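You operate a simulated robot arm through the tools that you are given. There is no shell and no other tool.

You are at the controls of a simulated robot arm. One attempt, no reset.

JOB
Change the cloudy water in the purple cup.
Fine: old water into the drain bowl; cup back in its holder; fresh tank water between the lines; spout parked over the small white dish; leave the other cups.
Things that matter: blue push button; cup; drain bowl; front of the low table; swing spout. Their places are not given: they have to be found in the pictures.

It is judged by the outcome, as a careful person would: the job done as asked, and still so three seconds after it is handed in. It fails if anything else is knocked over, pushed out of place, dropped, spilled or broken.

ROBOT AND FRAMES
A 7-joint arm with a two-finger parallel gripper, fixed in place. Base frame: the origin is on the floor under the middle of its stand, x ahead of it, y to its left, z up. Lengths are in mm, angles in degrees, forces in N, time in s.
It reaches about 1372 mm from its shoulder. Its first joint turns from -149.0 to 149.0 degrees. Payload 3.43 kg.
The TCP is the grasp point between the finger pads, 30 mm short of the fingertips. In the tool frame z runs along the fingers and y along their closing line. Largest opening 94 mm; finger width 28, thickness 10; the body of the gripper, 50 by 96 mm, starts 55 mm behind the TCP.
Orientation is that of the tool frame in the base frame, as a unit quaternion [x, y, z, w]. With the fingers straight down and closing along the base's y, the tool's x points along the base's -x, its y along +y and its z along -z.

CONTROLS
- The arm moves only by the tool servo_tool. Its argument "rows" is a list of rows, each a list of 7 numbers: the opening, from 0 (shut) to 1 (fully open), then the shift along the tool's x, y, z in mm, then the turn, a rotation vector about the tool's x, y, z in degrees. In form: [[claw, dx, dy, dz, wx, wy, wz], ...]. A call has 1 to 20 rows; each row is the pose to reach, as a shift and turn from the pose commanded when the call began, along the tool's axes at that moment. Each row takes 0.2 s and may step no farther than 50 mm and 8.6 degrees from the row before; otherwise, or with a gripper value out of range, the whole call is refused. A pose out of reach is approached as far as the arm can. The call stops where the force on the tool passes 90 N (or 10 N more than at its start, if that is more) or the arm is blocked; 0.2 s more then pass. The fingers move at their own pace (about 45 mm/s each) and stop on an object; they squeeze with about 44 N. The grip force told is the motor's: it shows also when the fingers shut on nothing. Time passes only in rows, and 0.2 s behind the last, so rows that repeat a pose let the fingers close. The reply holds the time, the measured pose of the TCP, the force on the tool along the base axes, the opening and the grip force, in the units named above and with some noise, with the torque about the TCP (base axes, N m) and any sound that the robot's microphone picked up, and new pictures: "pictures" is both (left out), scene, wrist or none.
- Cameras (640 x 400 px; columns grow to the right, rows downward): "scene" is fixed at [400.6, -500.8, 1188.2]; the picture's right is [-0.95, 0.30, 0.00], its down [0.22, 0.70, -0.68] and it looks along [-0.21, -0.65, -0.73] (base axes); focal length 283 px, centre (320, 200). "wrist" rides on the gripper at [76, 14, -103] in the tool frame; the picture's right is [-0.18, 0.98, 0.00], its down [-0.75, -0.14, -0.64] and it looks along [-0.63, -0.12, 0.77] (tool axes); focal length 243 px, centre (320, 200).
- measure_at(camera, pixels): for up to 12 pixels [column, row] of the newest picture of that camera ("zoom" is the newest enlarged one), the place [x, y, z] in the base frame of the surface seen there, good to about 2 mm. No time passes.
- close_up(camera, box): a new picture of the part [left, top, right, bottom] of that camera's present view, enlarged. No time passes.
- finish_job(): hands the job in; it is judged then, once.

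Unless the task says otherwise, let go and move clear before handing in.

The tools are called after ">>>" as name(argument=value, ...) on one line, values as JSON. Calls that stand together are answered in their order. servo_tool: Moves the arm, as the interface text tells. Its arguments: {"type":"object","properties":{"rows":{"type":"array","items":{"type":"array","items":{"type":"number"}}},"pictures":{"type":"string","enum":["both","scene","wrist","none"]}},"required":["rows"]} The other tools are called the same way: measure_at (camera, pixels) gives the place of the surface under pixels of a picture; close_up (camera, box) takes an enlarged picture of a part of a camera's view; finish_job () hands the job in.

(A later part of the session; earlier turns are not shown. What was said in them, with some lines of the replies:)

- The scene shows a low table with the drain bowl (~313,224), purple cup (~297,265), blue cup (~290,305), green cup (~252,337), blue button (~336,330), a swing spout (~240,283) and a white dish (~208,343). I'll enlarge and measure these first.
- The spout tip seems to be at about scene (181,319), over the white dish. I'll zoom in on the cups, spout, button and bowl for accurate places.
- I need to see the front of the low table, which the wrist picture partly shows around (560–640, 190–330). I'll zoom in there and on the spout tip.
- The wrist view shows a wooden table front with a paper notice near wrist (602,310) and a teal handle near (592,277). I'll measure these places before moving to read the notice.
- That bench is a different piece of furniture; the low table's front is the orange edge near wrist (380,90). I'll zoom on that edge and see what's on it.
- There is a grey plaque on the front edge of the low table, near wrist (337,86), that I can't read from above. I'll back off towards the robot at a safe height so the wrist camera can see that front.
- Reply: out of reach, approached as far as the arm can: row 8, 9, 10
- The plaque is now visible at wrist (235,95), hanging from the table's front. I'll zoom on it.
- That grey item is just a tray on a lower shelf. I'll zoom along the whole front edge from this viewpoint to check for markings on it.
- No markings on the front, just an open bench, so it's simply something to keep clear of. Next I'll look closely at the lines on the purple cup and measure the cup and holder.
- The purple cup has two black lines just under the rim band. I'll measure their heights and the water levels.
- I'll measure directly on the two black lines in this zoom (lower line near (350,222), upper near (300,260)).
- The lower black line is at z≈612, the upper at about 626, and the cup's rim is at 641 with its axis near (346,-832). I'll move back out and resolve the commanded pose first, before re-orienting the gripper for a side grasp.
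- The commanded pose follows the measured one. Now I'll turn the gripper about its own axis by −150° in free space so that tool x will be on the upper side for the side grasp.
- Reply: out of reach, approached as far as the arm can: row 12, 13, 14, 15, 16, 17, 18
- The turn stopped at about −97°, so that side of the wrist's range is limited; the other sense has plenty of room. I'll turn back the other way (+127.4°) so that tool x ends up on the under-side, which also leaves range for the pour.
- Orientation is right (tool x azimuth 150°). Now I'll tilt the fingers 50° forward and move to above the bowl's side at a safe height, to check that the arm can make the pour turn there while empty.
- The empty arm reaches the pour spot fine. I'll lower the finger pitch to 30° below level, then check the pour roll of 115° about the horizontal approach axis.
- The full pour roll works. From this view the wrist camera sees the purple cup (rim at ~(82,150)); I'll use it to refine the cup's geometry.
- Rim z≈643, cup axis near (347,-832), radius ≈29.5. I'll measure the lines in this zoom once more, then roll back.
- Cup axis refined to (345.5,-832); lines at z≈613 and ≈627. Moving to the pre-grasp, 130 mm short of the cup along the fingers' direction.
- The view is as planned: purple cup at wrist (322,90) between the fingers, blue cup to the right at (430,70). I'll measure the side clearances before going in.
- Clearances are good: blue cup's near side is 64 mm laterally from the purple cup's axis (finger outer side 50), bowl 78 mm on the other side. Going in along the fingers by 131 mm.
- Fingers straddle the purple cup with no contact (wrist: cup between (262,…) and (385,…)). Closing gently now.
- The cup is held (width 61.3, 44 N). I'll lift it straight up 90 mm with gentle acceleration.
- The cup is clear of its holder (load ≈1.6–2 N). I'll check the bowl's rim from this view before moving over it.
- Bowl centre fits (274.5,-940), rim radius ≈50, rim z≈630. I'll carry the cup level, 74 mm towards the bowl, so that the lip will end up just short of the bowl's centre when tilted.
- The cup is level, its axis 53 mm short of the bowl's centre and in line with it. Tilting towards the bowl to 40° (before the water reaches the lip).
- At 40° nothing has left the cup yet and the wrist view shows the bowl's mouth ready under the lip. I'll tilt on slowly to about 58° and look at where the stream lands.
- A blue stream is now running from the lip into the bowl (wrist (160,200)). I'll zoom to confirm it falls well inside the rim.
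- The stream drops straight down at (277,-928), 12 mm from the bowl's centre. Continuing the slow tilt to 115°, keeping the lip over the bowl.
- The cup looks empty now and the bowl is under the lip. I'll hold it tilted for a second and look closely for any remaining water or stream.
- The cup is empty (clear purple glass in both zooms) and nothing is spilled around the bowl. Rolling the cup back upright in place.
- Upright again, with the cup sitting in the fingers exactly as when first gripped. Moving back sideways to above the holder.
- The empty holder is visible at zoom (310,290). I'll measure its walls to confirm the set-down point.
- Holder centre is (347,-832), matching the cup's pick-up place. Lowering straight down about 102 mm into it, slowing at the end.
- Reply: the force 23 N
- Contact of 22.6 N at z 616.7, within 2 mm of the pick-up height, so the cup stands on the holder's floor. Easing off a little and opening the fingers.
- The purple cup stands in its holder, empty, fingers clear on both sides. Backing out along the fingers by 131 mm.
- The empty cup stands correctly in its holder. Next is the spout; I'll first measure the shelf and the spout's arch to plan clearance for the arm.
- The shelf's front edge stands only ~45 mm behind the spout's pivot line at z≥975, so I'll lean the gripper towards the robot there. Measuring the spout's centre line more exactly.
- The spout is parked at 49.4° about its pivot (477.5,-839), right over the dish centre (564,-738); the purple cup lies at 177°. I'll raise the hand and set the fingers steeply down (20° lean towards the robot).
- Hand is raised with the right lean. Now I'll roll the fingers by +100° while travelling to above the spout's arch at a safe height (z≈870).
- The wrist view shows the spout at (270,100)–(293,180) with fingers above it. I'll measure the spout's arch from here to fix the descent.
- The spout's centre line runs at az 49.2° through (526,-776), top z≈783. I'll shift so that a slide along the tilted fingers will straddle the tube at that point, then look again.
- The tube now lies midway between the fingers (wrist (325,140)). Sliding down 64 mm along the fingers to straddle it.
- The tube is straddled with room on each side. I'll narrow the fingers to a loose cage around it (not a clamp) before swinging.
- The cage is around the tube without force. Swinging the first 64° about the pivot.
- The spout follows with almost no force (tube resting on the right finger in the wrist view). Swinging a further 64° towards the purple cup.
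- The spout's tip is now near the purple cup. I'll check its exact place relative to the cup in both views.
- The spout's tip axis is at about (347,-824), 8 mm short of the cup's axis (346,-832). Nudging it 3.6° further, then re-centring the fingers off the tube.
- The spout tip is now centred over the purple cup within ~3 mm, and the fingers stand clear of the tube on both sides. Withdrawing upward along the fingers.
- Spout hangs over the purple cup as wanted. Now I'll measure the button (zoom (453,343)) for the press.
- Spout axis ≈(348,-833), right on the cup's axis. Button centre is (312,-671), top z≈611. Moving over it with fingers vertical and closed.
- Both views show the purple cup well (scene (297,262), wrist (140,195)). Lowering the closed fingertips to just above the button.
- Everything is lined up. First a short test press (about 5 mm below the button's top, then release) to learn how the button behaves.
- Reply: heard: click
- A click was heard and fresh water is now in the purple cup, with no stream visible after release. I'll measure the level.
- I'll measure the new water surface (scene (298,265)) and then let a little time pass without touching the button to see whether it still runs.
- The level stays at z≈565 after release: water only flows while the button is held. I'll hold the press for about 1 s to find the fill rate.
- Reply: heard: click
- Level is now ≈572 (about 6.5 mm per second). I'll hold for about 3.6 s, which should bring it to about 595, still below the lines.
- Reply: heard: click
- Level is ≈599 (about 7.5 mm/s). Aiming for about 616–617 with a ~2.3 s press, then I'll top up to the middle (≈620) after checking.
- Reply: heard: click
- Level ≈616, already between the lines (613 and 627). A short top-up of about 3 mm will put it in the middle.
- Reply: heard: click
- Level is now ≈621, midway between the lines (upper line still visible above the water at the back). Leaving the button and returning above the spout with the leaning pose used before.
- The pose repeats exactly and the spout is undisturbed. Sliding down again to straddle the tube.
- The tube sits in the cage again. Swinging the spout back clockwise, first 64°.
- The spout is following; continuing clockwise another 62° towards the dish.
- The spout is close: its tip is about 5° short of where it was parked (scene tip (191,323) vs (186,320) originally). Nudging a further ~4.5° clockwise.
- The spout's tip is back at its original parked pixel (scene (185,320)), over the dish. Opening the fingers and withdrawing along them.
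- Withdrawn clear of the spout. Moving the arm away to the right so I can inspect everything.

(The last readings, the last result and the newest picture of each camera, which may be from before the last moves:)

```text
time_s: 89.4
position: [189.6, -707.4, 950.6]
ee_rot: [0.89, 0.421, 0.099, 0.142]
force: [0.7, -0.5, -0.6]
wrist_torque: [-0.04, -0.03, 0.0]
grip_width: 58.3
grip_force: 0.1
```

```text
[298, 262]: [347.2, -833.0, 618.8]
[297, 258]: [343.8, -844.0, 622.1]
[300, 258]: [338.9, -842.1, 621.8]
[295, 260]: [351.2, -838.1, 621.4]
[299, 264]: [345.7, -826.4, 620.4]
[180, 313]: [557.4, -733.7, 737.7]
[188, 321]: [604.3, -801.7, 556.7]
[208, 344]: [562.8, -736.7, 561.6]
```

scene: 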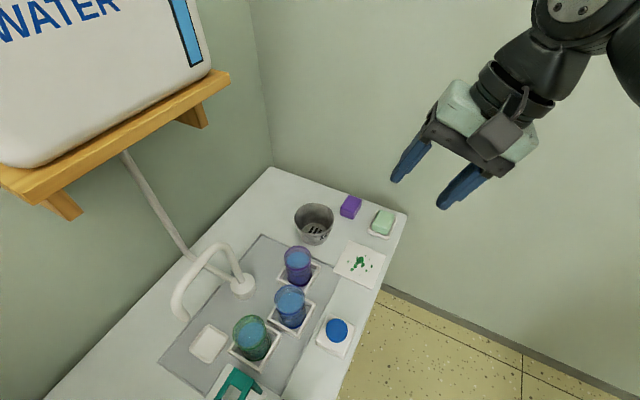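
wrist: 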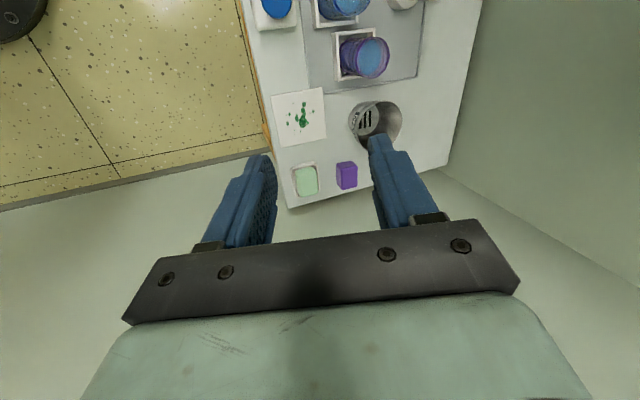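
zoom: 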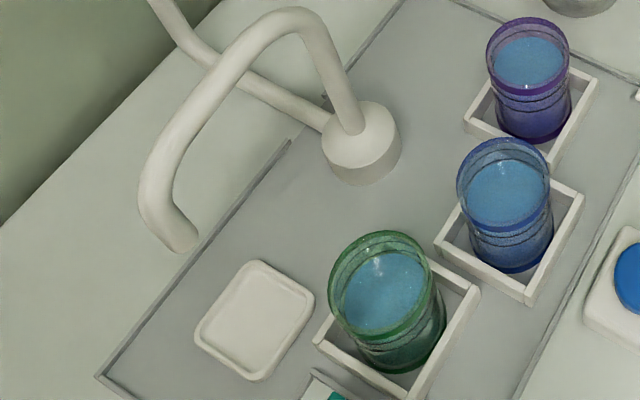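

Everything matches the opening view: spout over the dish, cups in their holders, button up, and no spills. One last close look at the purple cup's level against its lines before handing in.

>>> close_up(camera="scene", box=[275, 235, 325, 295])

>>> close_up(camera="wrist", box=[310, 0, 430, 150])

```text
6.67 times, centred on (300, 265) of scene
```

zoom: 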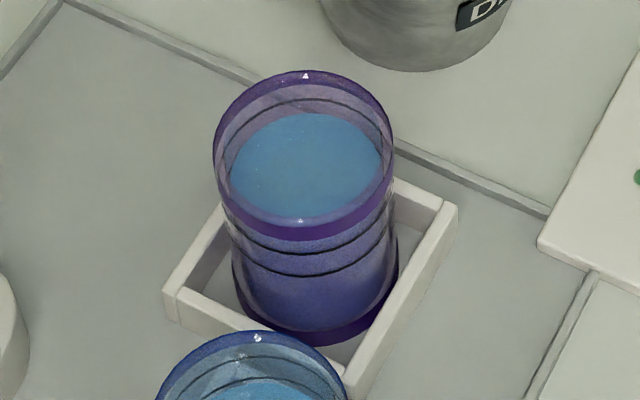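

```text
2.67 times, centred on (370, 75) of wrist
```

zoom: 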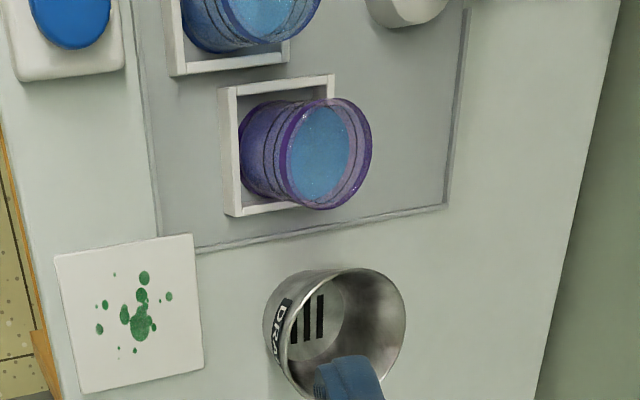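

The purple cup stands in its holder with clear fresh water at z≈621. That is between the lines at 613 and 627, with the upper line visible above the water. The spout is over the dish, the bowl and other cups haven't moved, and the gripper is clear, so I'm handing in.

>>> finish_job()

```text
The job is handed in.
```

I changed the water in the purple cup and handed the job in. I haven't seen the judge's result.

- **Old water:** I poured it all into the drain bowl. The stream landed well inside the rim, and I saw no spills.
- **Cup:** It stands upright in its holder, in the same place as before.
- **Fresh water:** The level is at about z 621 mm, between the lower line (about 613) and the upper line (about 627).
- **Spout:** It is back over the small white dish, within a couple of millimetres of where it started.
- **Everything else:** The blue and green cups, the bowl and the other items look unmoved. The button is released and the gripper is clear of the table.
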